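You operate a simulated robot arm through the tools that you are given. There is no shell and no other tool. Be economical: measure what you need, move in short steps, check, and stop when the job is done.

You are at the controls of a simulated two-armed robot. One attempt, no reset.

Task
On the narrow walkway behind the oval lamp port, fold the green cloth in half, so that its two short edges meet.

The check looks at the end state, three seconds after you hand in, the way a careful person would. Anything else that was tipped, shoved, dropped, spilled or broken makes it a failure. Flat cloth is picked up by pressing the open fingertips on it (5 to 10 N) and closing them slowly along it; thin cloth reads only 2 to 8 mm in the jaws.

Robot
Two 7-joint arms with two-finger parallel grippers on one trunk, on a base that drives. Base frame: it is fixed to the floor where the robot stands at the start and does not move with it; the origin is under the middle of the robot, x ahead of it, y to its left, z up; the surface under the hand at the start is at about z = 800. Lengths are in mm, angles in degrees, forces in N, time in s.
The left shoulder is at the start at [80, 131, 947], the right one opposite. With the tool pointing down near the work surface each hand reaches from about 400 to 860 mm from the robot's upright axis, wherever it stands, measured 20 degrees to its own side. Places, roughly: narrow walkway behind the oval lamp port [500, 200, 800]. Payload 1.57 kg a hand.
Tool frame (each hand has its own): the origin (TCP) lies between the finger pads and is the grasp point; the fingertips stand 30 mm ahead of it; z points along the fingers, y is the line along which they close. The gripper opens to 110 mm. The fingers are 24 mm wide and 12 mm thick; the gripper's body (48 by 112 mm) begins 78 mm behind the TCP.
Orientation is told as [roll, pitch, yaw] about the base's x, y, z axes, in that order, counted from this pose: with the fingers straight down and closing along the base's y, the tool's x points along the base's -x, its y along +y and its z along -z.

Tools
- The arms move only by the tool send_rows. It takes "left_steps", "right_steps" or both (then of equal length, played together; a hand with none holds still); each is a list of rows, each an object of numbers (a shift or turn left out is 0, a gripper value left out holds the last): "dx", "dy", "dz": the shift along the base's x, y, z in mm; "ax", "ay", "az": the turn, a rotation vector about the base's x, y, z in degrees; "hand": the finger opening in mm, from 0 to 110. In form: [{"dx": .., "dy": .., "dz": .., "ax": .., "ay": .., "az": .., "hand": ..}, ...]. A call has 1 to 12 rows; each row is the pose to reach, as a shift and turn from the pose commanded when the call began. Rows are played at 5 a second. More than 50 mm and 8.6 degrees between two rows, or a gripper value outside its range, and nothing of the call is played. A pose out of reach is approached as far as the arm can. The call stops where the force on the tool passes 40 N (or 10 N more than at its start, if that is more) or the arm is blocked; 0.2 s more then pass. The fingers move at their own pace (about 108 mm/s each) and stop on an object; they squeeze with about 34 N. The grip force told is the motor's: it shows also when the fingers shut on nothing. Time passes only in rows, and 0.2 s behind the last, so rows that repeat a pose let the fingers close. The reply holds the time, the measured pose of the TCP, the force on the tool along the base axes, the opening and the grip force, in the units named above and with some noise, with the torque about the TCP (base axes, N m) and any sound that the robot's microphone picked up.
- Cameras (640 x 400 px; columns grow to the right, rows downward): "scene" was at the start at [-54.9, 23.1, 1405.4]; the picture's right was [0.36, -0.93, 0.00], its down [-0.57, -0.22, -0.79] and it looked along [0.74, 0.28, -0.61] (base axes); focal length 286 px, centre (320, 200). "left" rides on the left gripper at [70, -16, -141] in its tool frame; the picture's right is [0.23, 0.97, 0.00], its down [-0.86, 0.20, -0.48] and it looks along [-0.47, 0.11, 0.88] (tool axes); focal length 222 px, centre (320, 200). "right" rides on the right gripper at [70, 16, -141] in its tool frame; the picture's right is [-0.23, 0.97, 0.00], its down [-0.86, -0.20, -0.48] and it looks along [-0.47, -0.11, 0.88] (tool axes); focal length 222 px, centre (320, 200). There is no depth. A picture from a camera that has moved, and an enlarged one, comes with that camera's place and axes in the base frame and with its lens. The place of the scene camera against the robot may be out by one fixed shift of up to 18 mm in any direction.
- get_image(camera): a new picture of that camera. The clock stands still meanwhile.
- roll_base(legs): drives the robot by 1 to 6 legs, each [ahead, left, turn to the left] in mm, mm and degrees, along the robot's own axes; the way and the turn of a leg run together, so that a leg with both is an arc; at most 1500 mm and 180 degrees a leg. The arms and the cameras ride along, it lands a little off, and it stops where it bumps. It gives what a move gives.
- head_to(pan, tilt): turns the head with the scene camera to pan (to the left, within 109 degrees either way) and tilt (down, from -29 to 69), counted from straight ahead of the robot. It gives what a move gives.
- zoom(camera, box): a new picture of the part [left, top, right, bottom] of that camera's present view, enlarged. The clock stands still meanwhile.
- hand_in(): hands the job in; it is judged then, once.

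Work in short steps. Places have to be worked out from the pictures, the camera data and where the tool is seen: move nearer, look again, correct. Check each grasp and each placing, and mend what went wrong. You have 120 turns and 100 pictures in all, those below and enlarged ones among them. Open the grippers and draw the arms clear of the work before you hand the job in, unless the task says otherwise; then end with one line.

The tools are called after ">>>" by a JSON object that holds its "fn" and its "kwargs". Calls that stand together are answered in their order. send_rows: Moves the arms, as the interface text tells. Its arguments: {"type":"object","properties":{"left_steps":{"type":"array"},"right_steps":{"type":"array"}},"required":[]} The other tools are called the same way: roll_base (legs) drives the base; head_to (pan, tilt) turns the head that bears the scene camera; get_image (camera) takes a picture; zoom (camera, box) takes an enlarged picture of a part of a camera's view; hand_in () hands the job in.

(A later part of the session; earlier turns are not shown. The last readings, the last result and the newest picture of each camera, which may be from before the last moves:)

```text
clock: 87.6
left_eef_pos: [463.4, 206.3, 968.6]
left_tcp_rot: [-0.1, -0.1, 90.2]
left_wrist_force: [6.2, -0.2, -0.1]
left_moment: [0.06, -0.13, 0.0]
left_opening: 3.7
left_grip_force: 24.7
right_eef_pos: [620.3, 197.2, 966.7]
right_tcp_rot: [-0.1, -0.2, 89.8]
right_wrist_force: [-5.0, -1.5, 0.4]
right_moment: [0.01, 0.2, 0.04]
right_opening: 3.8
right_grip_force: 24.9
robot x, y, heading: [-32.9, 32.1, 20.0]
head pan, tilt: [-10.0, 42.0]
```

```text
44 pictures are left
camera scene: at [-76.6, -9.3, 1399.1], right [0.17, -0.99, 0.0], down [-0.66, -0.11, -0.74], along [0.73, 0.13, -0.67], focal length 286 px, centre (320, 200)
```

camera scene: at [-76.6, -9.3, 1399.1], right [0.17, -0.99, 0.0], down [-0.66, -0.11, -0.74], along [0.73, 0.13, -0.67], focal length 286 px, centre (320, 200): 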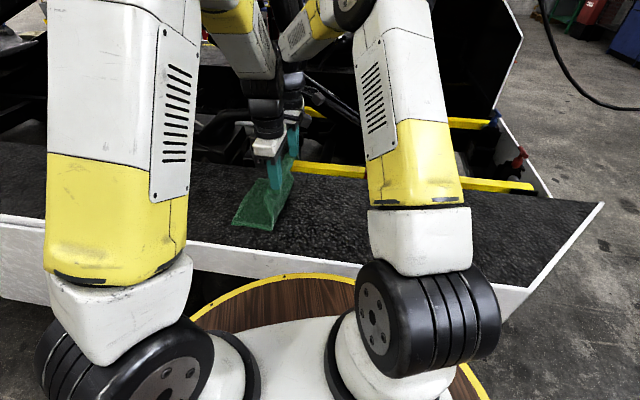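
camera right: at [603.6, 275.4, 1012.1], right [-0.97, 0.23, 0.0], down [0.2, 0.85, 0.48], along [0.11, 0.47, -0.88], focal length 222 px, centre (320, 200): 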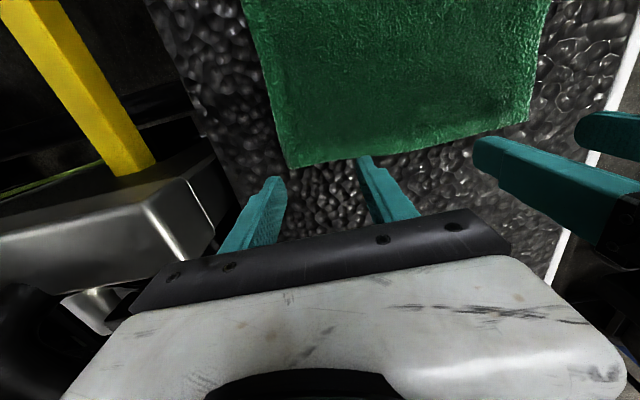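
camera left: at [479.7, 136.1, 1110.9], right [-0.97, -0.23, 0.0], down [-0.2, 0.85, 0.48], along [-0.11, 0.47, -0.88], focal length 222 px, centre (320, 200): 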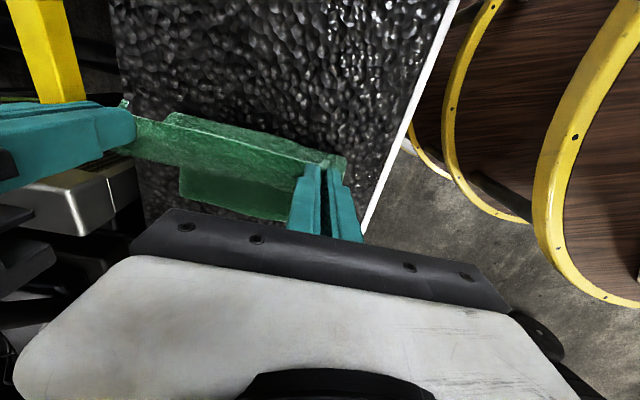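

The edge hangs cleanly between both hands over the fold line. I continue down the second half of the arc with a slight roll, stopping just above the lower layer.

>>> {"fn": "send_rows", "kwargs": {"left_steps": [{"dy": 18, "dz": -1}, {"dy": 37, "dz": -4.6, "ax": -2}, {"dy": 55, "dz": -10, "ax": -4}, {"dy": 73, "dz": -18, "ax": -6}, {"dy": 94, "dz": -31.6, "ax": -8}, {"dy": 113, "dz": -48, "ax": -10}, {"dy": 128, "dz": -67.5, "ax": -12}, {"dy": 138.5, "dz": -88, "ax": -12}, {"dy": 145, "dz": -110, "ax": -12}, {"dy": 148, "dz": -125, "ax": -12}, {"dy": 148, "dz": -125, "ax": -12}], "right_steps": [{"dy": 18, "dz": -1}, {"dy": 37, "dz": -4.6, "ax": -2}, {"dy": 55, "dz": -10, "ax": -4}, {"dy": 73, "dz": -18, "ax": -6}, {"dy": 94, "dz": -31.6, "ax": -8}, {"dy": 113, "dz": -48, "ax": -10}, {"dy": 128, "dz": -67.5, "ax": -12}, {"dy": 138.5, "dz": -88, "ax": -12}, {"dy": 145, "dz": -110, "ax": -12}, {"dy": 148, "dz": -124, "ax": -12}, {"dy": 148, "dz": -124, "ax": -12}]}}

>>> {"fn": "get_image", "kwargs": {"camera": "left"}}

>>> {"fn": "get_image", "kwargs": {"camera": "right"}}

>>> {"fn": "get_image", "kwargs": {"camera": "scene"}}

```text
clock: 90.0
left_eef_pos: [465.7, 355.5, 843.4]
left_tcp_rot: [-0.1, 11.9, 90.2]
left_wrist_force: [0.6, 1.2, 2.4]
left_moment: [0.01, -0.03, -0.02]
left_opening: 3.6
left_grip_force: 25.0
right_eef_pos: [620.4, 345.5, 843.6]
right_tcp_rot: [-0.1, 12.0, 89.9]
right_wrist_force: [-1.7, -0.6, 0.0]
right_moment: [0.0, 0.01, 0.01]
right_opening: 4.1
right_grip_force: 24.4
robot x, y, heading: [-26.4, 27.5, 19.8]
head pan, tilt: [-10.0, 42.0]
```

```text
43 pictures are left
camera left: at [482.3, 316.2, 996.7], right [-0.97, -0.23, 0.04], down [-0.2, 0.93, 0.29], along [-0.11, 0.27, -0.96], focal length 222 px, centre (320, 200)
```

left: 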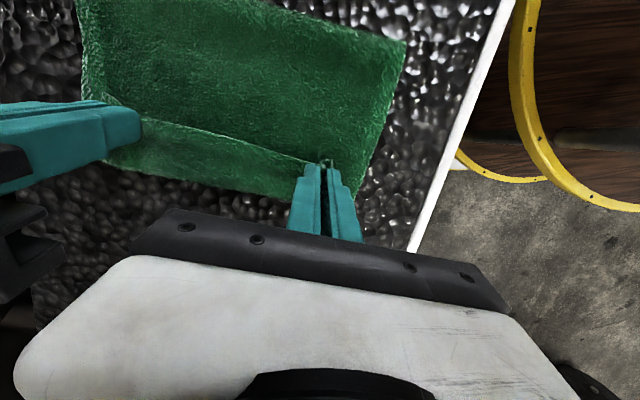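

```text
42 pictures are left
camera right: at [602.2, 305.8, 995.4], right [-0.97, 0.22, -0.05], down [0.2, 0.94, 0.29], along [0.11, 0.27, -0.96], focal length 222 px, centre (320, 200)
```

right: 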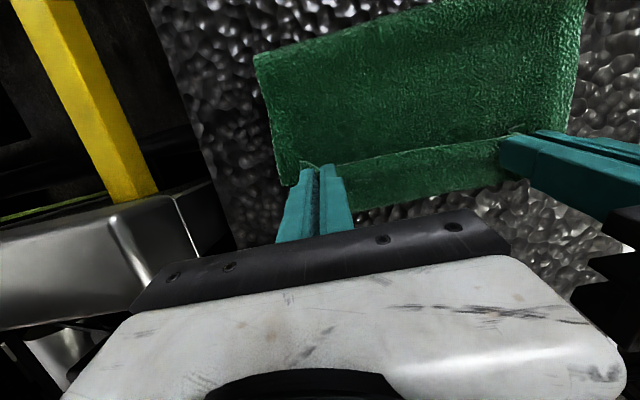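

```text
41 pictures are left
camera scene: at [-76.7, -8.9, 1399.1], right [0.17, -0.99, 0.0], down [-0.66, -0.11, -0.74], along [0.73, 0.13, -0.67], focal length 286 px, centre (320, 200)
```

scene: 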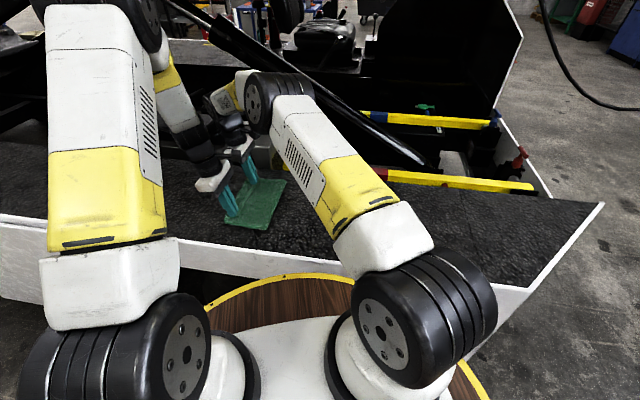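

The edge has come over well. I zoom to see how the top edge sits relative to the bottom edge before releasing.

>>> {"fn": "zoom", "kwargs": {"camera": "left", "box": [60, 0, 440, 240]}}

>>> {"fn": "zoom", "kwargs": {"camera": "right", "box": [230, 0, 610, 240]}}

```text
1.67 times, centred on (250, 120) of left
camera zoom: at [482.3, 316.2, 996.7], right [-0.97, -0.23, 0.04], down [-0.2, 0.93, 0.29], along [-0.11, 0.27, -0.96], focal length 370 px, centre (437, 333)
```

zoom: 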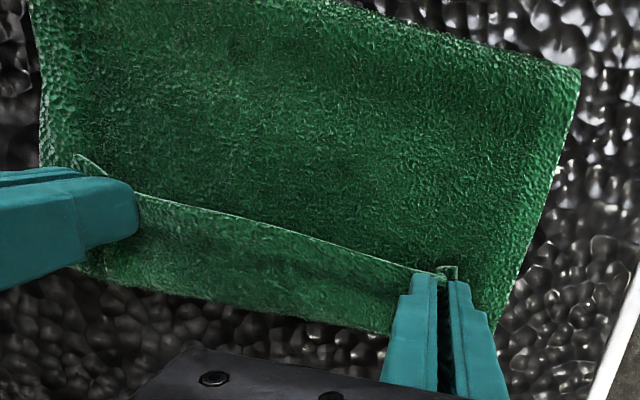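

```text
1.67 times, centred on (420, 120) of right
camera zoom: at [602.2, 305.8, 995.4], right [-0.97, 0.22, -0.05], down [0.2, 0.94, 0.29], along [0.11, 0.27, -0.96], focal length 370 px, centre (153, 333)
```

zoom: 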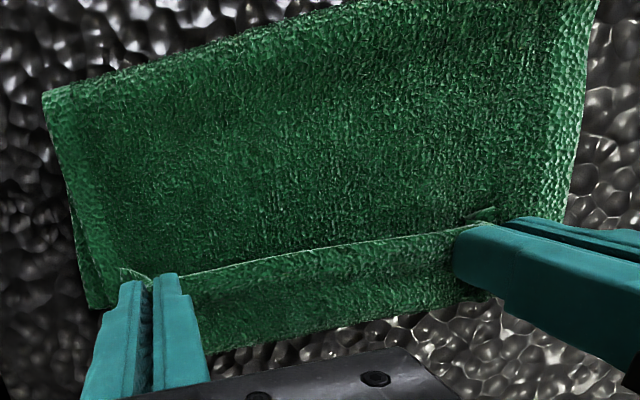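

The right half's top edge sits at the fingers but the pinched pleats make it bulge past them, so the fold line lies near y ≈ 236 instead of ≈ 200. Before releasing I move back about 60 mm to let the fold settle back, and look.

>>> {"fn": "send_rows", "kwargs": {"left_steps": [{"dy": -10, "dz": 12}, {"dy": -25, "dz": 18}, {"dy": -40, "dz": 18}, {"dy": -55, "dz": 15}, {"dy": -65, "dz": 10}, {"dy": -65, "dz": 10}], "right_steps": [{"dy": -10, "dz": 12}, {"dy": -25, "dz": 18}, {"dy": -40, "dz": 18}, {"dy": -55, "dz": 15}, {"dy": -65, "dz": 10}, {"dy": -65, "dz": 10}]}}

>>> {"fn": "get_image", "kwargs": {"camera": "left"}}

>>> {"fn": "get_image", "kwargs": {"camera": "right"}}

```text
clock: 91.4
left_eef_pos: [462.9, 289.0, 851.9]
left_tcp_rot: [-0.1, 11.9, 90.2]
left_wrist_force: [2.8, -0.2, 0.4]
left_moment: [0.02, -0.09, 0.01]
left_opening: 3.8
left_grip_force: 24.2
right_eef_pos: [619.2, 281.2, 852.2]
right_tcp_rot: [-0.2, 12.0, 89.8]
right_wrist_force: [-3.5, 0.1, 0.1]
right_moment: [0.0, 0.13, -0.01]
right_opening: 4.1
right_grip_force: 24.8
robot x, y, heading: [-30.3, 31.1, 19.6]
head pan, tilt: [-10.0, 42.0]
```

```text
38 pictures are left
camera left: at [480.5, 250.3, 1005.7], right [-0.97, -0.23, 0.05], down [-0.2, 0.93, 0.29], along [-0.11, 0.27, -0.96], focal length 222 px, centre (320, 200)
```

left: 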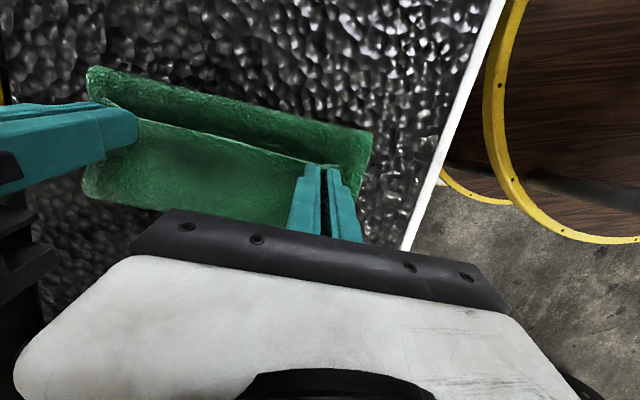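

```text
37 pictures are left
camera right: at [601.9, 241.5, 1005.3], right [-0.97, 0.22, -0.05], down [0.2, 0.94, 0.29], along [0.11, 0.27, -0.96], focal length 222 px, centre (320, 200)
```

right: 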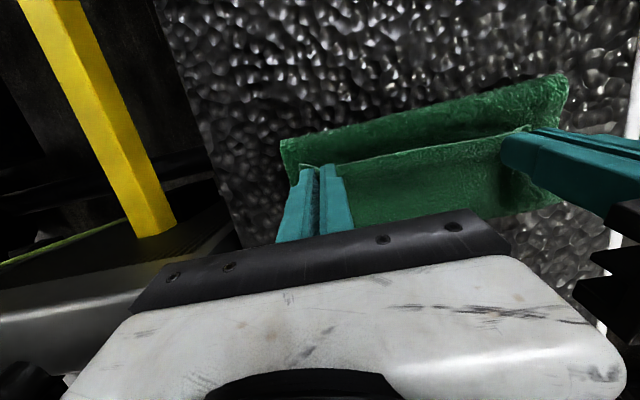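

The pinch along x makes the sheet leave the fingers on the wrong side, so it Z-folds instead of folding over. I carry the edge back to where it was, lay the cloth flat, and will regrip with the jaws closing along y, so the sheet hangs straight down from the tips.

>>> {"fn": "send_rows", "kwargs": {"left_steps": [{"dy": -10, "dz": 35, "ax": 2}, {"dy": -35, "dz": 70, "ax": 4}, {"dy": -70, "dz": 92, "ax": 6}, {"dy": -105, "dz": 100, "ax": 8}, {"dy": -140, "dz": 92, "ax": 10}, {"dy": -172, "dz": 75, "ax": 12}, {"dy": -200, "dz": 48, "ax": 12}, {"dy": -218, "dz": 18, "ax": 12}, {"dx": -4, "dy": -227, "dz": -10, "ax": 12}, {"dx": -4, "dy": -228, "dz": -15, "ax": 12}, {"dx": -4, "dy": -228, "dz": -15, "ax": 12}], "right_steps": [{"dy": -10, "dz": 35, "ax": 2}, {"dy": -35, "dz": 70, "ax": 4}, {"dy": -70, "dz": 92, "ax": 6}, {"dy": -105, "dz": 100, "ax": 8}, {"dy": -140, "dz": 92, "ax": 10}, {"dy": -172, "dz": 75, "ax": 12}, {"dy": -200, "dz": 48, "ax": 12}, {"dy": -218, "dz": 18, "ax": 12}, {"dx": 4, "dy": -228, "dz": -10, "ax": 12}, {"dx": 4, "dy": -230, "dz": -15, "ax": 12}, {"dx": 4, "dy": -230, "dz": -15, "ax": 12}]}}

>>> {"fn": "send_rows", "kwargs": {"left_steps": [{"hand": 15}, {"hand": 35}, {"hand": 35, "dz": 20}, {"hand": 60, "dz": 60}, {"dz": 105}, {"dz": 140}], "right_steps": [{"hand": 15}, {"hand": 35}, {"hand": 35, "dz": 20}, {"hand": 60, "dz": 60}, {"dz": 105}, {"dz": 140}]}}

>>> {"fn": "get_image", "kwargs": {"camera": "left"}}

>>> {"fn": "get_image", "kwargs": {"camera": "scene"}}

```text
clock: 93.8
left_eef_pos: [461.5, 61.6, 838.8]
left_tcp_rot: [-0.4, 0.1, 90.1]
left_wrist_force: [14.5, -2.4, 1.2]
left_moment: [-0.04, -0.47, 0.01]
left_opening: 3.8
left_grip_force: 24.8
right_eef_pos: [622.8, 49.8, 839.1]
right_tcp_rot: [0.0, 0.0, 89.9]
right_wrist_force: [-14.8, 0.5, 2.6]
right_moment: [0.01, 0.45, 0.1]
right_opening: 4.0
right_grip_force: 24.8
robot x, y, heading: [-36.4, 31.4, 19.8]
head pan, tilt: [-10.0, 42.0]
```

```text
clock: 95.2
left_eef_pos: [459.1, 61.9, 978.9]
left_tcp_rot: [-0.1, -0.1, 90.3]
left_wrist_force: [0.3, -0.3, -0.9]
left_moment: [0.02, 0.04, -0.02]
left_opening: 60.0
left_grip_force: 0.1
right_eef_pos: [623.8, 51.0, 977.9]
right_tcp_rot: [-0.2, -0.2, 89.9]
right_wrist_force: [0.4, -0.6, 0.2]
right_moment: [0.03, 0.01, 0.01]
right_opening: 59.9
right_grip_force: 0.1
robot x, y, heading: [-33.0, 32.9, 19.9]
head pan, tilt: [-10.0, 42.0]
```

```text
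36 pictures are left
camera left: at [475.9, -7.1, 1120.2], right [-0.97, -0.23, 0.0], down [-0.2, 0.85, 0.48], along [-0.11, 0.47, -0.88], focal length 222 px, centre (320, 200)
```

left: 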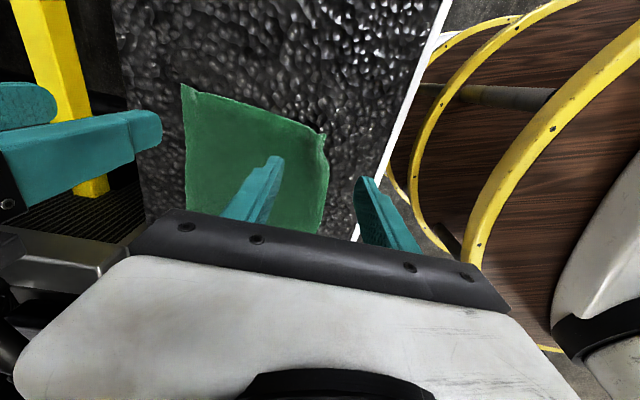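

```text
35 pictures are left
camera scene: at [-76.1, -9.1, 1399.1], right [0.17, -0.99, 0.0], down [-0.66, -0.11, -0.74], along [0.73, 0.13, -0.67], focal length 286 px, centre (320, 200)
```

scene: 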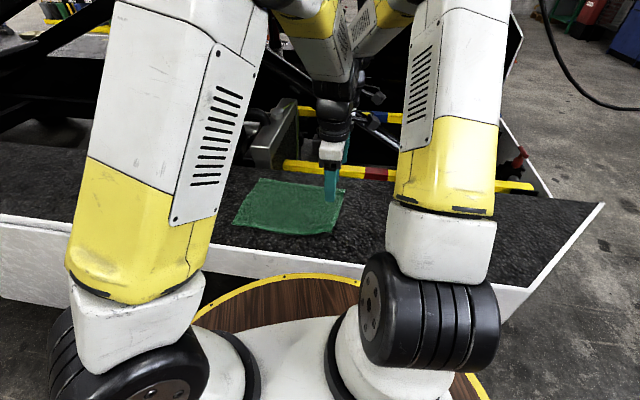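

The cloth is flat again, with slight pleats at the two corners. I now turn both hands to yaw 0 (jaws along y), positioned just inside the right edge.

>>> {"fn": "send_rows", "kwargs": {"left_steps": [{"az": -8}, {"az": -16, "dy": 3}, {"az": -24, "dy": 6}, {"az": -32, "dy": 9}, {"az": -40, "dy": 12}, {"az": -48, "dy": 15}, {"az": -56, "dy": 18}, {"az": -64, "dy": 21}, {"az": -72, "dy": 24}, {"az": -80, "dy": 24, "dx": 3}, {"az": -88, "dy": 24, "dx": 6}, {"az": -90, "dy": 24, "dx": 6}], "right_steps": [{"az": -8, "dx": 5}, {"az": -16, "dx": 10, "dy": 3}, {"az": -24, "dx": 12, "dy": 6}, {"az": -32, "dx": 12, "dy": 9}, {"az": -40, "dx": 12, "dy": 12}, {"az": -48, "dx": 12, "dy": 15}, {"az": -56, "dx": 12, "dy": 18}, {"az": -64, "dx": 12, "dy": 20}, {"az": -72, "dx": 12, "dy": 20}, {"az": -80, "dx": 12, "dy": 20}, {"az": -88, "dx": 12, "dy": 20}, {"az": -90, "dx": 12, "dy": 20}]}}

>>> {"fn": "get_image", "kwargs": {"camera": "left"}}

>>> {"fn": "get_image", "kwargs": {"camera": "right"}}

```text
clock: 97.8
left_eef_pos: [466.7, 85.3, 978.0]
left_tcp_rot: [-0.1, -0.2, 0.2]
left_wrist_force: [-0.6, -0.5, -0.5]
left_moment: [0.01, -0.02, 0.0]
left_opening: 60.1
left_grip_force: 0.0
right_eef_pos: [634.7, 70.9, 978.0]
right_tcp_rot: [-0.2, 0.0, -0.2]
right_wrist_force: [-0.1, 0.2, -0.6]
right_moment: [0.04, -0.04, -0.01]
right_opening: 59.8
right_grip_force: 0.1
robot x, y, heading: [-27.5, 32.5, 20.0]
head pan, tilt: [-10.0, 42.0]
```

```text
34 pictures are left
camera left: at [396.8, 69.6, 1119.5], right [-0.23, 0.97, 0.0], down [0.85, 0.2, 0.48], along [0.47, 0.11, -0.88], focal length 222 px, centre (320, 200)
```

left: 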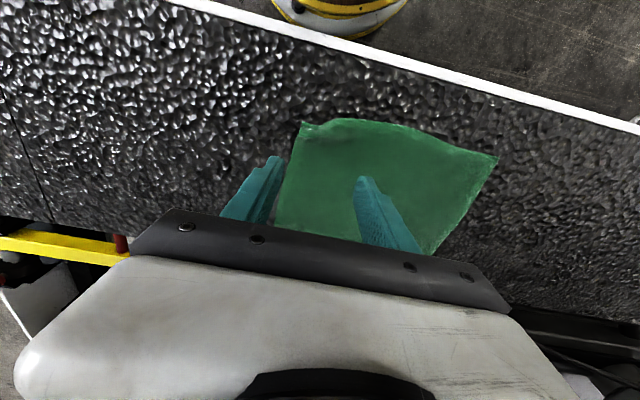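

```text
33 pictures are left
camera right: at [565.3, 87.2, 1118.6], right [0.23, 0.97, 0.0], down [0.85, -0.2, 0.48], along [0.47, -0.11, -0.88], focal length 222 px, centre (320, 200)
```

right: 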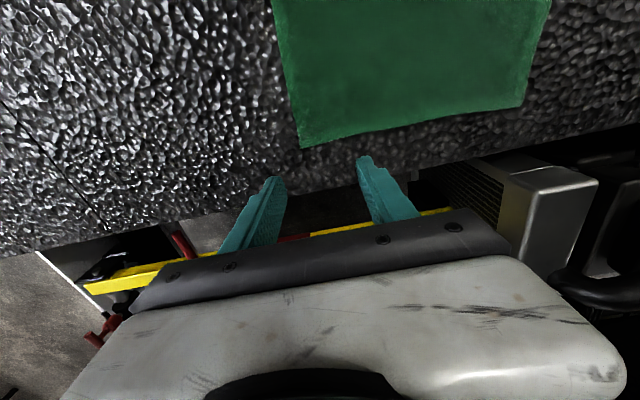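

Corners now: NR (456, 59), FR (646, 40), NL (436, 348), FL (660, 340). I descend both hands with 22 mm openings just inside the right edge.

>>> {"fn": "send_rows", "kwargs": {"left_steps": [{"dx": 4, "dy": 1, "dz": -35, "hand": 22}, {"dx": 4, "dy": 1, "dz": -70}, {"dx": 4, "dy": 1, "dz": -105}, {"dx": 4, "dy": 1, "dz": -135}, {"dx": 4, "dy": 1, "dz": -142}, {"dx": 4, "dy": 1, "dz": -144.5}, {"dx": 4, "dy": 1, "dz": -144.5}], "right_steps": [{"dx": -3, "dy": -5, "dz": -35, "hand": 22}, {"dx": -3, "dy": -5, "dz": -70}, {"dx": -3, "dy": -5, "dz": -105}, {"dx": -3, "dy": -5, "dz": -135}, {"dx": -3, "dy": -5, "dz": -142}, {"dx": -3, "dy": -5, "dz": -144.5}, {"dx": -3, "dy": -5, "dz": -144.5}]}}

>>> {"fn": "zoom", "kwargs": {"camera": "left", "box": [220, 120, 420, 260]}}

>>> {"fn": "zoom", "kwargs": {"camera": "right", "box": [220, 120, 420, 260]}}

```text
clock: 99.4
left_eef_pos: [469.4, 85.4, 834.4]
left_tcp_rot: [-0.2, 0.0, 0.2]
left_wrist_force: [-3.2, 0.7, 15.2]
left_moment: [-0.18, 0.24, -0.04]
left_opening: 21.5
left_grip_force: 0.0
right_eef_pos: [631.9, 64.7, 835.3]
right_tcp_rot: [-0.1, 0.0, -0.2]
right_wrist_force: [1.2, 0.3, 1.3]
right_moment: [0.01, 0.0, -0.02]
right_opening: 22.1
right_grip_force: 0.1
robot x, y, heading: [-31.4, 28.5, 19.9]
head pan, tilt: [-10.0, 42.0]
```

```text
2.86 times, centred on (320, 190) of left
camera zoom: at [400.9, 70.1, 976.5], right [-0.23, 0.97, 0.0], down [0.85, 0.2, 0.48], along [0.47, 0.11, -0.88], focal length 635 px, centre (320, 229)
```

zoom: 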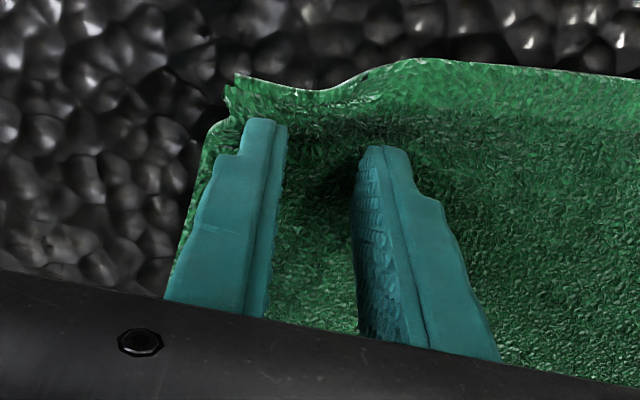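

```text
2.86 times, centred on (320, 190) of right
camera zoom: at [562.0, 81.5, 975.2], right [0.23, 0.97, 0.0], down [0.85, -0.2, 0.48], along [0.47, -0.11, -0.88], focal length 635 px, centre (320, 229)
```

zoom: 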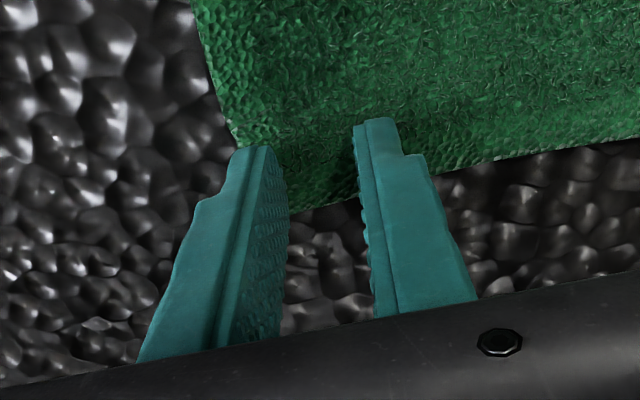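

The left is well on the cloth (15 N, a bit firm); the right needs to go 6 mm further in. I adjust, press, and then spread the corners slightly apart to smooth the pleats.

>>> {"fn": "send_rows", "kwargs": {"left_steps": [{"dz": 0.5}, {"dz": 0.5}, {"dz": 0.5}, {"dz": 0.5}, {"dz": 0.5}, {"dx": -3, "dz": 0.5}, {"dx": -6, "dz": 0.5}, {"dx": -9, "dz": 0.5}, {"dx": -12, "dz": 0.5}, {"dx": -12, "dz": 0.5}], "right_steps": [{"dz": 5}, {"dx": -3, "dy": 7, "dz": 5}, {"dx": -3, "dy": 7, "dz": 0}, {"dx": -3, "dy": 7, "dz": -1.5}, {"dx": -3, "dy": 7, "dz": -2}, {"dx": -1, "dy": 7, "dz": -2}, {"dx": 2, "dy": 7, "dz": -2}, {"dx": 4, "dy": 7, "dz": -2}, {"dx": 6, "dy": 7, "dz": -2}, {"dx": 6, "dy": 7, "dz": -2}]}}

>>> {"fn": "zoom", "kwargs": {"camera": "left", "box": [220, 120, 420, 260]}}

>>> {"fn": "zoom", "kwargs": {"camera": "right", "box": [220, 120, 420, 260]}}

```text
clock: 101.6
left_eef_pos: [458.3, 85.4, 835.4]
left_tcp_rot: [-0.2, -0.3, 0.2]
left_wrist_force: [12.6, -1.3, 10.1]
left_moment: [-0.19, -0.3, 0.06]
left_opening: 21.9
left_grip_force: 0.1
right_eef_pos: [636.3, 72.3, 832.6]
right_tcp_rot: [-0.2, 0.0, -0.1]
right_wrist_force: [-21.5, 3.6, 27.8]
right_moment: [0.01, 0.71, -0.11]
right_opening: 21.6
right_grip_force: 0.0
robot x, y, heading: [-30.6, 32.9, 20.1]
head pan, tilt: [-10.0, 42.0]
```

```text
2.86 times, centred on (320, 190) of left
camera zoom: at [388.5, 69.9, 976.6], right [-0.23, 0.97, 0.0], down [0.85, 0.21, 0.48], along [0.47, 0.11, -0.88], focal length 635 px, centre (320, 229)
```

zoom: 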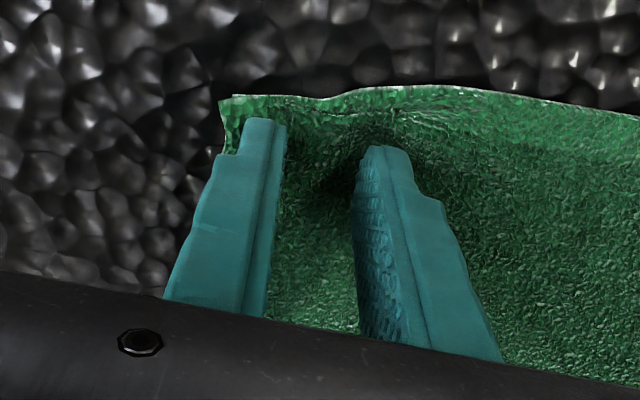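

```text
2.86 times, centred on (320, 190) of right
camera zoom: at [566.4, 88.8, 973.1], right [0.23, 0.97, 0.0], down [0.85, -0.2, 0.48], along [0.47, -0.11, -0.88], focal length 635 px, centre (320, 229)
```

zoom: 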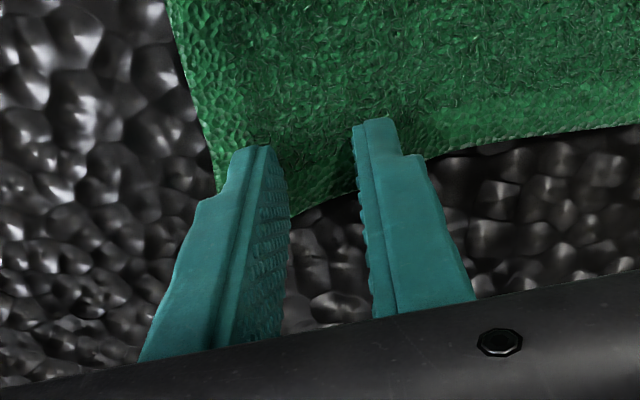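

The edge is taut and both hands are well on the cloth. The right presses too hard, so I ease it and then close both slowly.

>>> {"fn": "send_rows", "kwargs": {"left_steps": [{"dx": 2}, {"dx": 2, "hand": 20}, {"dx": 2, "hand": 18}, {"dx": 2, "hand": 16}, {"dx": 2, "hand": 14}, {"dx": 2, "hand": 12}, {"dx": 2, "hand": 10}, {"dx": 2, "hand": 8}, {"dx": 2, "hand": 6}, {"dx": 2, "hand": 3}, {"dx": 2, "hand": 0}, {"dx": 2, "hand": 0}], "right_steps": [{"dx": -3, "dz": 0.9}, {"dx": -3, "dz": 0.9, "hand": 20}, {"dx": -3, "dz": 0.9, "hand": 18}, {"dx": -3, "dz": 0.9, "hand": 16}, {"dx": -3, "dz": 0.9, "hand": 14}, {"dx": -3, "dz": 0.9, "hand": 12}, {"dx": -3, "dz": 0.9, "hand": 10}, {"dx": -3, "dz": 0.9, "hand": 8}, {"dx": -3, "dz": 0.9, "hand": 6}, {"dx": -3, "dz": 0.9, "hand": 3}, {"dx": -3, "dz": 0.9, "hand": 0}, {"dx": -3, "dz": 0.9, "hand": 0}]}}

>>> {"fn": "get_image", "kwargs": {"camera": "left"}}

>>> {"fn": "get_image", "kwargs": {"camera": "right"}}

```text
clock: 104.2
left_eef_pos: [460.6, 85.9, 834.7]
left_tcp_rot: [-0.2, -0.2, 0.2]
left_wrist_force: [-1.2, -7.6, 22.3]
left_moment: [-0.28, 0.11, -0.04]
left_opening: 5.0
left_grip_force: 25.9
right_eef_pos: [633.0, 72.2, 832.6]
right_tcp_rot: [-0.1, -0.1, -0.1]
right_wrist_force: [1.0, -0.1, 15.4]
right_moment: [0.0, -0.02, 0.03]
right_opening: 0.0
right_grip_force: 21.4
robot x, y, heading: [-31.4, 29.6, 19.8]
head pan, tilt: [-10.0, 42.0]
```

```text
28 pictures are left
camera left: at [390.4, 70.2, 976.1], right [-0.23, 0.97, 0.0], down [0.85, 0.2, 0.48], along [0.47, 0.11, -0.88], focal length 222 px, centre (320, 200)
```

left: 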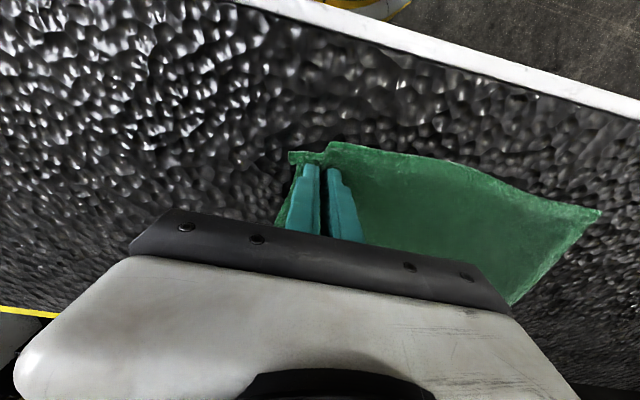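

```text
27 pictures are left
camera right: at [563.9, 88.3, 973.3], right [0.23, 0.97, 0.0], down [0.85, -0.2, 0.48], along [0.47, -0.11, -0.88], focal length 222 px, centre (320, 200)
```

right: 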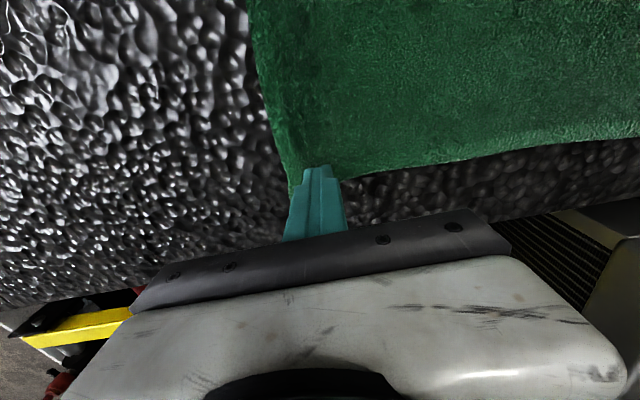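

The left grip holds (5.0 mm); the right slipped. I retry the right with a wider opening and 6 mm further in from the side.

>>> {"fn": "send_rows", "kwargs": {"right_steps": [{"dz": 8}, {"dx": -7, "dy": 3, "dz": 8, "hand": 30}, {"dx": -7, "dy": 3, "dz": 8}, {"dx": -7, "dy": 3, "dz": 2}, {"dx": -7, "dy": 3, "dz": 0}, {"dx": -7, "dy": 3, "dz": -0.3}, {"dx": -7, "dy": 3, "dz": -0.3}]}}

>>> {"fn": "send_rows", "kwargs": {"right_steps": [{}, {"hand": 27}, {"hand": 24}, {"hand": 21}, {"hand": 18}, {"hand": 15}, {"hand": 12}, {"hand": 9}, {"hand": 6}, {"hand": 3}, {"hand": 0}, {"hand": 0}]}}

```text
clock: 105.8
left_eef_pos: [460.7, 86.7, 833.8]
left_tcp_rot: [-0.1, 0.0, 0.2]
left_wrist_force: [-0.4, -6.2, 23.9]
left_moment: [-0.29, 0.12, -0.04]
left_opening: 4.7
left_grip_force: 25.6
right_eef_pos: [626.8, 75.8, 833.1]
right_tcp_rot: [0.0, 0.0, -0.1]
right_wrist_force: [-2.5, -3.8, 11.4]
right_moment: [-0.12, 0.1, -0.02]
right_opening: 29.9
right_grip_force: 0.1
robot x, y, heading: [-35.2, 30.5, 19.7]
head pan, tilt: [-10.0, 42.0]
```

```text
clock: 108.4
left_eef_pos: [459.9, 85.9, 835.3]
left_tcp_rot: [-0.3, -0.1, 0.1]
left_wrist_force: [-0.9, -7.4, 23.8]
left_moment: [-0.38, 0.09, -0.02]
left_opening: 5.1
left_grip_force: 25.4
right_eef_pos: [626.2, 75.6, 833.3]
right_tcp_rot: [-0.1, 0.0, -0.1]
right_wrist_force: [0.5, -0.2, 11.5]
right_moment: [0.01, 0.0, 0.0]
right_opening: 4.0
right_grip_force: 24.7
robot x, y, heading: [-26.2, 31.1, 19.9]
head pan, tilt: [-10.0, 42.0]
```

Both grip, but with 25–30 mm of edge tail outside the jaws, which would end folded back. I release and regrip right at the edge, with the outer finger just beyond it, so that nearly no tail remains.

>>> {"fn": "send_rows", "kwargs": {"left_steps": [{"hand": 20}, {"hand": 40}, {"dz": 15, "hand": 40}, {"dy": -8, "dz": 30, "hand": 24}, {"dy": -15, "dz": 30}, {"dy": -15, "dz": 30}], "right_steps": [{"hand": 20}, {"hand": 40}, {"dz": 15, "hand": 40}, {"dx": 3, "dy": -10, "dz": 30, "hand": 24}, {"dx": 3, "dy": -20, "dz": 30}, {"dx": 3, "dy": -20, "dz": 30}]}}

>>> {"fn": "get_image", "kwargs": {"camera": "left"}}

>>> {"fn": "get_image", "kwargs": {"camera": "right"}}

```text
clock: 109.8
left_eef_pos: [461.5, 72.8, 862.4]
left_tcp_rot: [-0.2, 0.1, 0.3]
left_wrist_force: [0.2, -0.8, -0.6]
left_moment: [0.0, -0.04, 0.0]
left_opening: 24.3
left_grip_force: 0.1
right_eef_pos: [629.0, 55.3, 863.1]
right_tcp_rot: [-0.1, 0.1, -0.1]
right_wrist_force: [-0.1, 0.6, 0.2]
right_moment: [-0.01, -0.01, 0.0]
right_opening: 24.0
right_grip_force: 0.0
robot x, y, heading: [-31.9, 28.4, 20.0]
head pan, tilt: [-10.0, 42.0]
```

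```text
26 pictures are left
camera left: at [391.2, 56.5, 1004.6], right [-0.23, 0.97, 0.0], down [0.85, 0.2, 0.48], along [0.47, 0.11, -0.88], focal length 222 px, centre (320, 200)
```

left: 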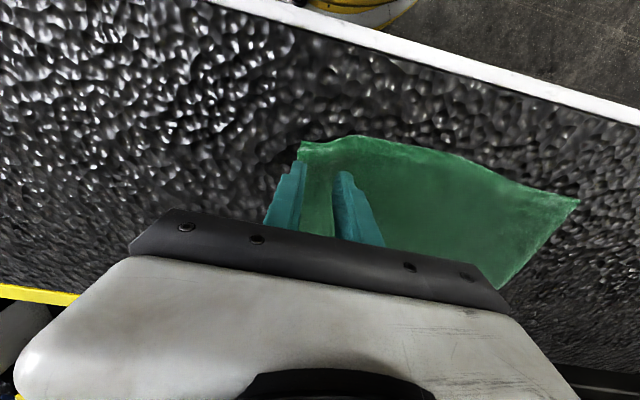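

```text
25 pictures are left
camera right: at [560.1, 70.8, 1003.0], right [0.23, 0.97, 0.0], down [0.85, -0.2, 0.48], along [0.47, -0.11, -0.88], focal length 222 px, centre (320, 200)
```

right: 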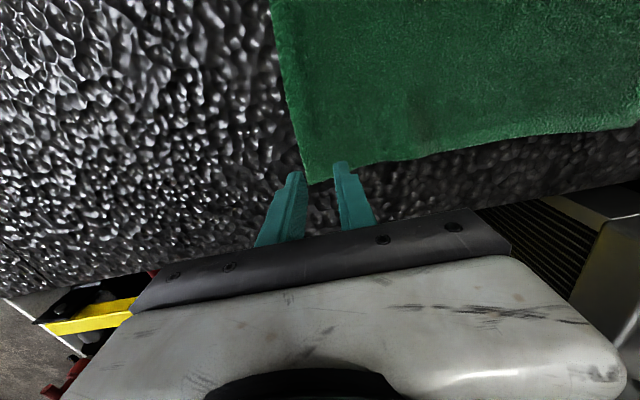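

Corners now at NR (448, 53) and FR (649, 37), nicely flat. I place the outer finger of each hand just outside the edge and press down.

>>> {"fn": "send_rows", "kwargs": {"left_steps": [{"dy": -9, "dz": -12}, {"dy": -9, "dz": -22}, {"dy": -9, "dz": -26}, {"dy": -9, "dz": -28.5}, {"dy": -9, "dz": -28.5}], "right_steps": [{"dx": 5, "dy": -7, "dz": -12}, {"dx": 5, "dy": -7, "dz": -22}, {"dx": 5, "dy": -7, "dz": -27}, {"dx": 5, "dy": -7, "dz": -30}, {"dx": 5, "dy": -7, "dz": -30}]}}

>>> {"fn": "zoom", "kwargs": {"camera": "left", "box": [220, 120, 420, 260]}}

>>> {"fn": "zoom", "kwargs": {"camera": "right", "box": [220, 120, 420, 260]}}

```text
clock: 111.0
left_eef_pos: [460.4, 62.4, 834.7]
left_tcp_rot: [-0.2, -0.1, 0.2]
left_wrist_force: [1.1, -2.0, 3.3]
left_moment: [-0.05, 0.02, -0.02]
left_opening: 23.1
left_grip_force: 0.0
right_eef_pos: [635.7, 48.9, 832.2]
right_tcp_rot: [-0.1, -0.1, -0.1]
right_wrist_force: [-0.5, 0.2, 5.2]
right_moment: [0.07, 0.1, 0.01]
right_opening: 24.3
right_grip_force: 0.4
robot x, y, heading: [-30.3, 31.5, 19.7]
head pan, tilt: [-10.0, 42.0]
```

```text
2.86 times, centred on (320, 190) of left
camera zoom: at [390.6, 46.8, 977.2], right [-0.23, 0.97, 0.0], down [0.85, 0.2, 0.48], along [0.47, 0.11, -0.88], focal length 635 px, centre (320, 229)
```

zoom: 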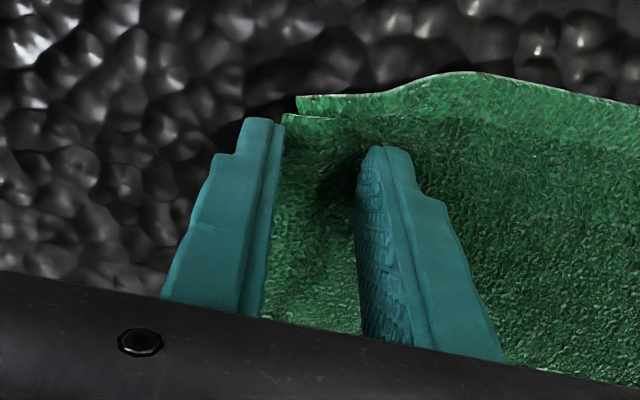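

```text
2.86 times, centred on (320, 190) of right
camera zoom: at [565.6, 64.5, 973.5], right [0.23, 0.97, 0.0], down [0.85, -0.2, 0.48], along [0.47, -0.11, -0.88], focal length 635 px, centre (320, 229)
```

zoom: 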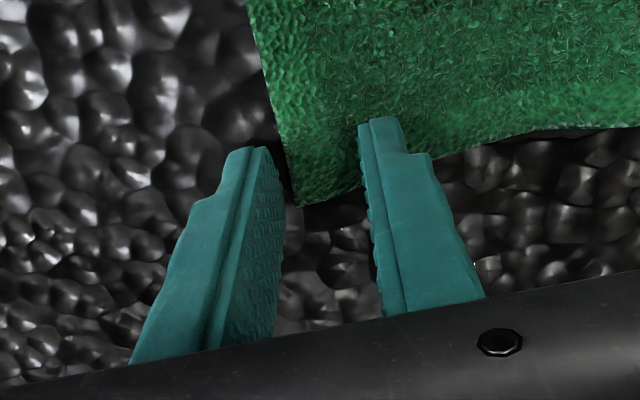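

Placement is just as wanted. I press a touch more and close slowly.

>>> {"fn": "send_rows", "kwargs": {"left_steps": [{"dz": -0.7}, {"dz": -0.7, "hand": 22}, {"dz": -0.7, "hand": 20}, {"dz": -0.7, "hand": 18}, {"dz": -0.7, "hand": 15}, {"dz": -0.7, "hand": 12}, {"dz": -0.7, "hand": 10}, {"dz": -0.7, "hand": 8}, {"dz": -0.7, "hand": 5}, {"dz": -0.7, "hand": 2}, {"dz": -0.7, "hand": 0}, {"dz": -0.7, "hand": 0}], "right_steps": [{"dz": -0.4}, {"dz": -0.4, "hand": 22}, {"dz": -0.4, "hand": 20}, {"dz": -0.4, "hand": 18}, {"dz": -0.4, "hand": 15}, {"dz": -0.4, "hand": 12}, {"dz": -0.4, "hand": 10}, {"dz": -0.4, "hand": 8}, {"dz": -0.4, "hand": 5}, {"dz": -0.4, "hand": 2}, {"dz": -0.4, "hand": 0}, {"dz": -0.4, "hand": 0}]}}

>>> {"fn": "zoom", "kwargs": {"camera": "left", "box": [220, 120, 420, 260]}}

>>> {"fn": "zoom", "kwargs": {"camera": "right", "box": [220, 120, 420, 260]}}

```text
clock: 113.6
left_eef_pos: [459.0, 62.8, 835.2]
left_tcp_rot: [-0.3, -0.1, 0.3]
left_wrist_force: [-0.4, 2.1, 3.0]
left_moment: [0.05, 0.01, -0.04]
left_opening: 4.9
left_grip_force: 25.4
right_eef_pos: [635.3, 48.8, 832.7]
right_tcp_rot: [-0.1, -0.2, -0.1]
right_wrist_force: [0.1, 11.1, 13.5]
right_moment: [0.42, 0.03, -0.04]
right_opening: 4.4
right_grip_force: 24.7
robot x, y, heading: [-29.4, 32.0, 20.0]
head pan, tilt: [-10.0, 42.0]
```

```text
2.86 times, centred on (320, 190) of left
camera zoom: at [390.0, 47.3, 976.7], right [-0.23, 0.97, 0.0], down [0.85, 0.2, 0.48], along [0.47, 0.11, -0.88], focal length 635 px, centre (320, 229)
```

zoom: 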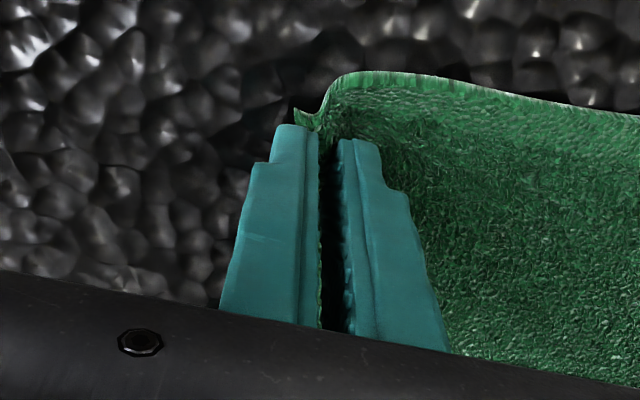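

```text
2.86 times, centred on (320, 190) of right
camera zoom: at [565.2, 65.2, 972.9], right [0.23, 0.97, 0.0], down [0.85, -0.2, 0.48], along [0.47, -0.11, -0.88], focal length 635 px, centre (320, 229)
```

zoom: 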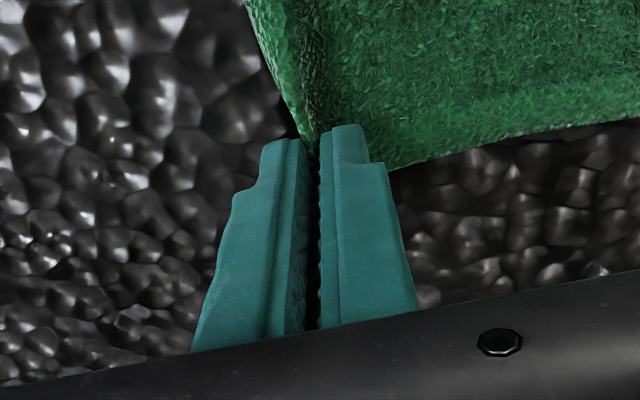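

Excellent: both grip right at the edge (4.9 and 4.4 mm) with almost no tail. I run the first half of the arc.

>>> {"fn": "send_rows", "kwargs": {"left_steps": [{"dy": 0.5, "dz": 10}, {"dy": 2, "dz": 21}, {"dy": 8, "dz": 41.7}, {"dy": 17.7, "dz": 61}, {"dy": 30.9, "dz": 78.4}, {"dy": 47.2, "dz": 93.5}, {"dy": 66, "dz": 105.7}, {"dy": 86.9, "dz": 114.6}, {"dy": 109, "dz": 120}, {"dy": 132, "dz": 122}, {"dy": 132, "dz": 122}], "right_steps": [{"dy": 0.5, "dz": 10}, {"dy": 2, "dz": 21}, {"dy": 8, "dz": 41.7}, {"dy": 17.7, "dz": 61}, {"dy": 30.9, "dz": 78.4}, {"dy": 47.2, "dz": 93.5}, {"dy": 66, "dz": 105.7}, {"dy": 86.9, "dz": 114.6}, {"dy": 109, "dz": 120}, {"dy": 132, "dz": 122}, {"dy": 132, "dz": 122}]}}

>>> {"fn": "get_image", "kwargs": {"camera": "left"}}

```text
clock: 116.0
left_eef_pos: [460.0, 195.1, 957.6]
left_tcp_rot: [-0.2, -0.2, 0.1]
left_wrist_force: [0.7, 0.6, -0.9]
left_moment: [-0.07, 0.0, 0.02]
left_opening: 4.8
left_grip_force: 25.4
right_eef_pos: [636.7, 182.5, 953.3]
right_tcp_rot: [-0.2, -0.1, -0.1]
right_wrist_force: [-1.7, 0.3, -0.3]
right_moment: [-0.03, 0.04, 0.04]
right_opening: 3.9
right_grip_force: 24.5
robot x, y, heading: [-31.5, 28.1, 19.9]
head pan, tilt: [-10.0, 42.0]
```

```text
20 pictures are left
camera left: at [390.4, 179.5, 1099.3], right [-0.23, 0.97, 0.0], down [0.85, 0.2, 0.48], along [0.47, 0.11, -0.88], focal length 222 px, centre (320, 200)
```

left: 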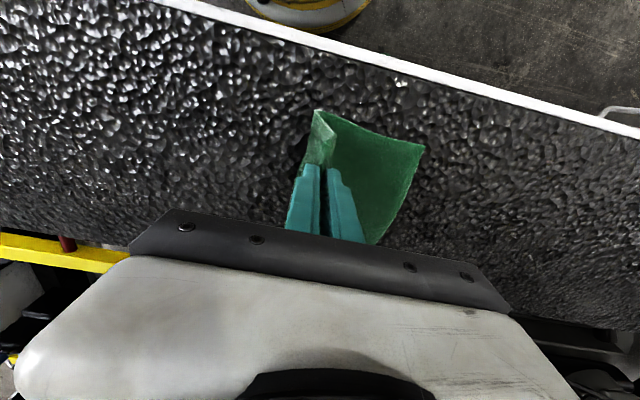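

The sheet stands up straight from the fold line, and both arms are in reach. I continue the second half down onto the other edge.

>>> {"fn": "send_rows", "kwargs": {"left_steps": [{"dy": 12, "dz": -0.5}, {"dy": 23, "dz": -2}, {"dy": 45, "dz": -7.4}, {"dy": 66, "dz": -16.3}, {"dy": 84.8, "dz": -28.5}, {"dy": 101, "dz": -43.6}, {"dy": 114, "dz": -61}, {"dy": 124, "dz": -80}, {"dy": 130, "dz": -101}, {"dy": 132, "dz": -112}, {"dy": 132, "dz": -112}], "right_steps": [{"dy": 12, "dz": -0.5}, {"dy": 23, "dz": -2}, {"dy": 45, "dz": -7.4}, {"dy": 66, "dz": -16.3}, {"dy": 84.8, "dz": -28.5}, {"dy": 101, "dz": -43.6}, {"dy": 114, "dz": -61}, {"dy": 124, "dz": -80}, {"dy": 130, "dz": -101}, {"dy": 132, "dz": -111}, {"dy": 132, "dz": -111}]}}

>>> {"fn": "get_image", "kwargs": {"camera": "left"}}

>>> {"fn": "get_image", "kwargs": {"camera": "right"}}

```text
clock: 118.4
left_eef_pos: [459.3, 327.7, 844.7]
left_tcp_rot: [-0.1, -0.1, 0.3]
left_wrist_force: [0.6, 0.7, 2.0]
left_moment: [-0.02, -0.05, 0.02]
left_opening: 4.6
left_grip_force: 25.2
right_eef_pos: [636.7, 313.0, 842.9]
right_tcp_rot: [0.0, -0.1, -0.1]
right_wrist_force: [-0.1, 1.0, 0.1]
right_moment: [-0.05, 0.01, 0.04]
right_opening: 4.1
right_grip_force: 24.9
robot x, y, heading: [-28.5, 31.9, 20.0]
head pan, tilt: [-10.0, 42.0]
```

```text
19 pictures are left
camera left: at [390.7, 311.7, 986.5], right [-0.23, 0.97, 0.0], down [0.85, 0.2, 0.48], along [0.47, 0.11, -0.88], focal length 222 px, centre (320, 200)
```

left: 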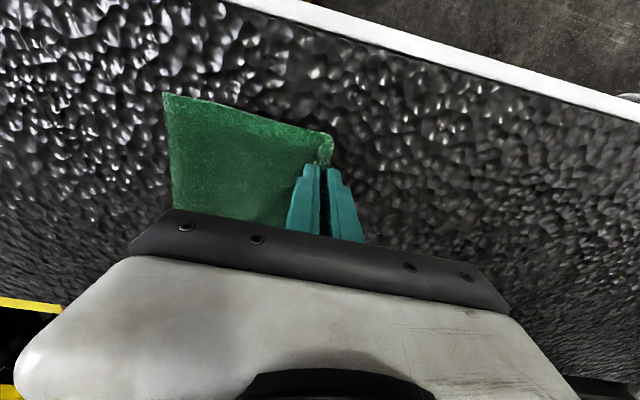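

```text
18 pictures are left
camera right: at [566.3, 329.4, 983.7], right [0.23, 0.97, 0.0], down [0.85, -0.2, 0.48], along [0.47, -0.11, -0.88], focal length 222 px, centre (320, 200)
```

right: 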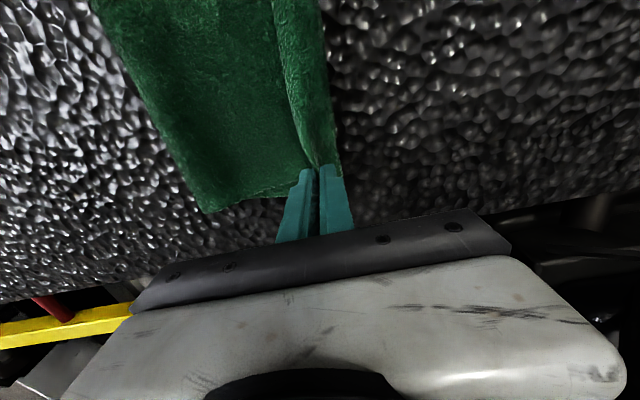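

The fold line lies at y ≈ 198, just right, and the hands hold the edge slightly inside the far edge. I open gently and lift straight up.

>>> {"fn": "send_rows", "kwargs": {"left_steps": [{"hand": 8}, {"hand": 14}, {"hand": 20}, {"hand": 26}, {"hand": 26, "dz": 8}, {"dz": 20}, {"dz": 50}, {"dz": 90}, {"dz": 110}], "right_steps": [{"hand": 8}, {"hand": 14}, {"hand": 20}, {"hand": 26}, {"hand": 26, "dz": 8}, {"dz": 20}, {"dz": 50}, {"dz": 90}, {"dz": 110}]}}

>>> {"fn": "get_image", "kwargs": {"camera": "left"}}

>>> {"fn": "get_image", "kwargs": {"camera": "right"}}

```text
clock: 120.4
left_eef_pos: [459.6, 327.1, 954.4]
left_tcp_rot: [-0.3, 0.0, 0.1]
left_wrist_force: [0.7, 0.3, -0.4]
left_moment: [0.0, 0.04, -0.02]
left_opening: 26.1
left_grip_force: 0.1
right_eef_pos: [634.9, 314.0, 954.0]
right_tcp_rot: [-0.2, 0.0, 0.0]
right_wrist_force: [-1.0, -0.1, -0.3]
right_moment: [-0.04, 0.01, 0.02]
right_opening: 25.9
right_grip_force: 0.0
robot x, y, heading: [-29.2, 31.9, 19.7]
head pan, tilt: [-10.0, 42.0]
```

```text
17 pictures are left
camera left: at [390.3, 311.3, 1097.0], right [-0.23, 0.97, 0.0], down [0.85, 0.2, 0.48], along [0.47, 0.11, -0.88], focal length 222 px, centre (320, 200)
```

left: 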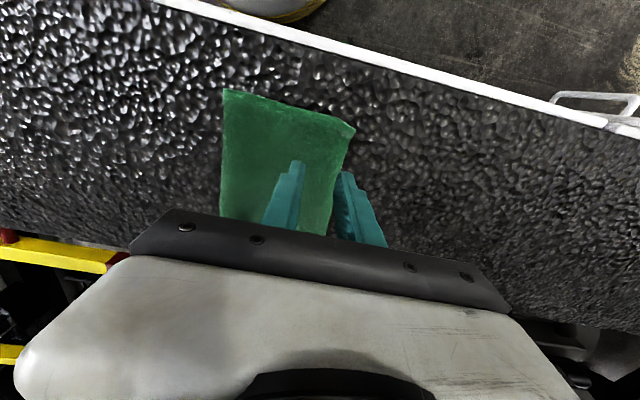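

```text
16 pictures are left
camera right: at [565.6, 329.4, 1094.0], right [0.23, 0.97, 0.0], down [0.85, -0.2, 0.48], along [0.47, -0.11, -0.88], focal length 222 px, centre (320, 200)
```

right: 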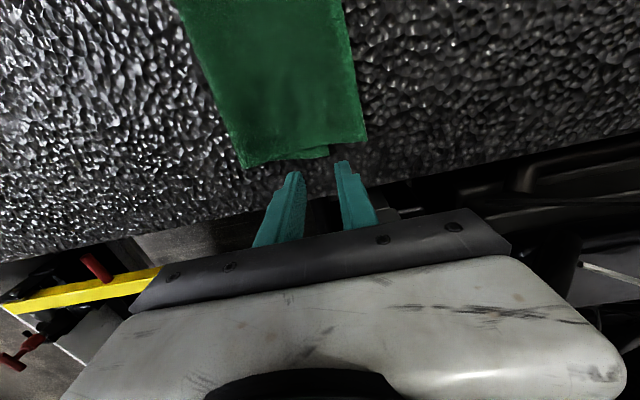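

The flap unrolled by itself and the fold looks neat. I zoom in to compare the two edges.

>>> {"fn": "zoom", "kwargs": {"camera": "right", "box": [170, 0, 400, 180]}}

>>> {"fn": "zoom", "kwargs": {"camera": "left", "box": [190, 60, 420, 240]}}

```text
2.22 times, centred on (285, 90) of right
camera zoom: at [565.6, 329.4, 1094.0], right [0.23, 0.97, 0.0], down [0.85, -0.2, 0.48], along [0.47, -0.11, -0.88], focal length 494 px, centre (398, 444)
```

zoom: 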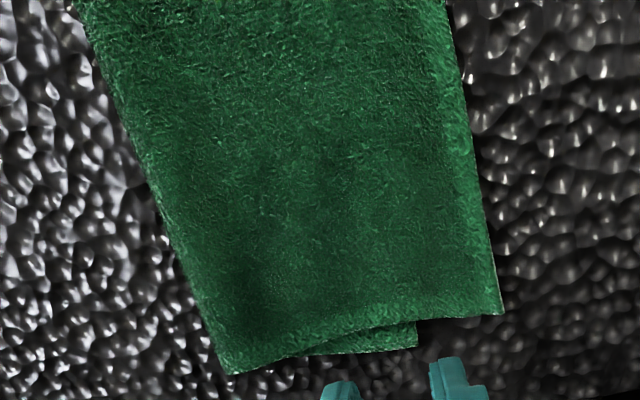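

```text
2.22 times, centred on (305, 150) of left
camera zoom: at [390.3, 311.3, 1097.0], right [-0.23, 0.97, 0.0], down [0.85, 0.2, 0.48], along [0.47, 0.11, -0.88], focal length 494 px, centre (353, 311)
```

zoom: 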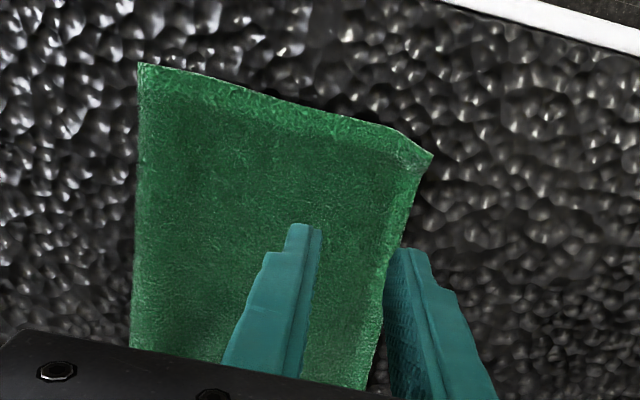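

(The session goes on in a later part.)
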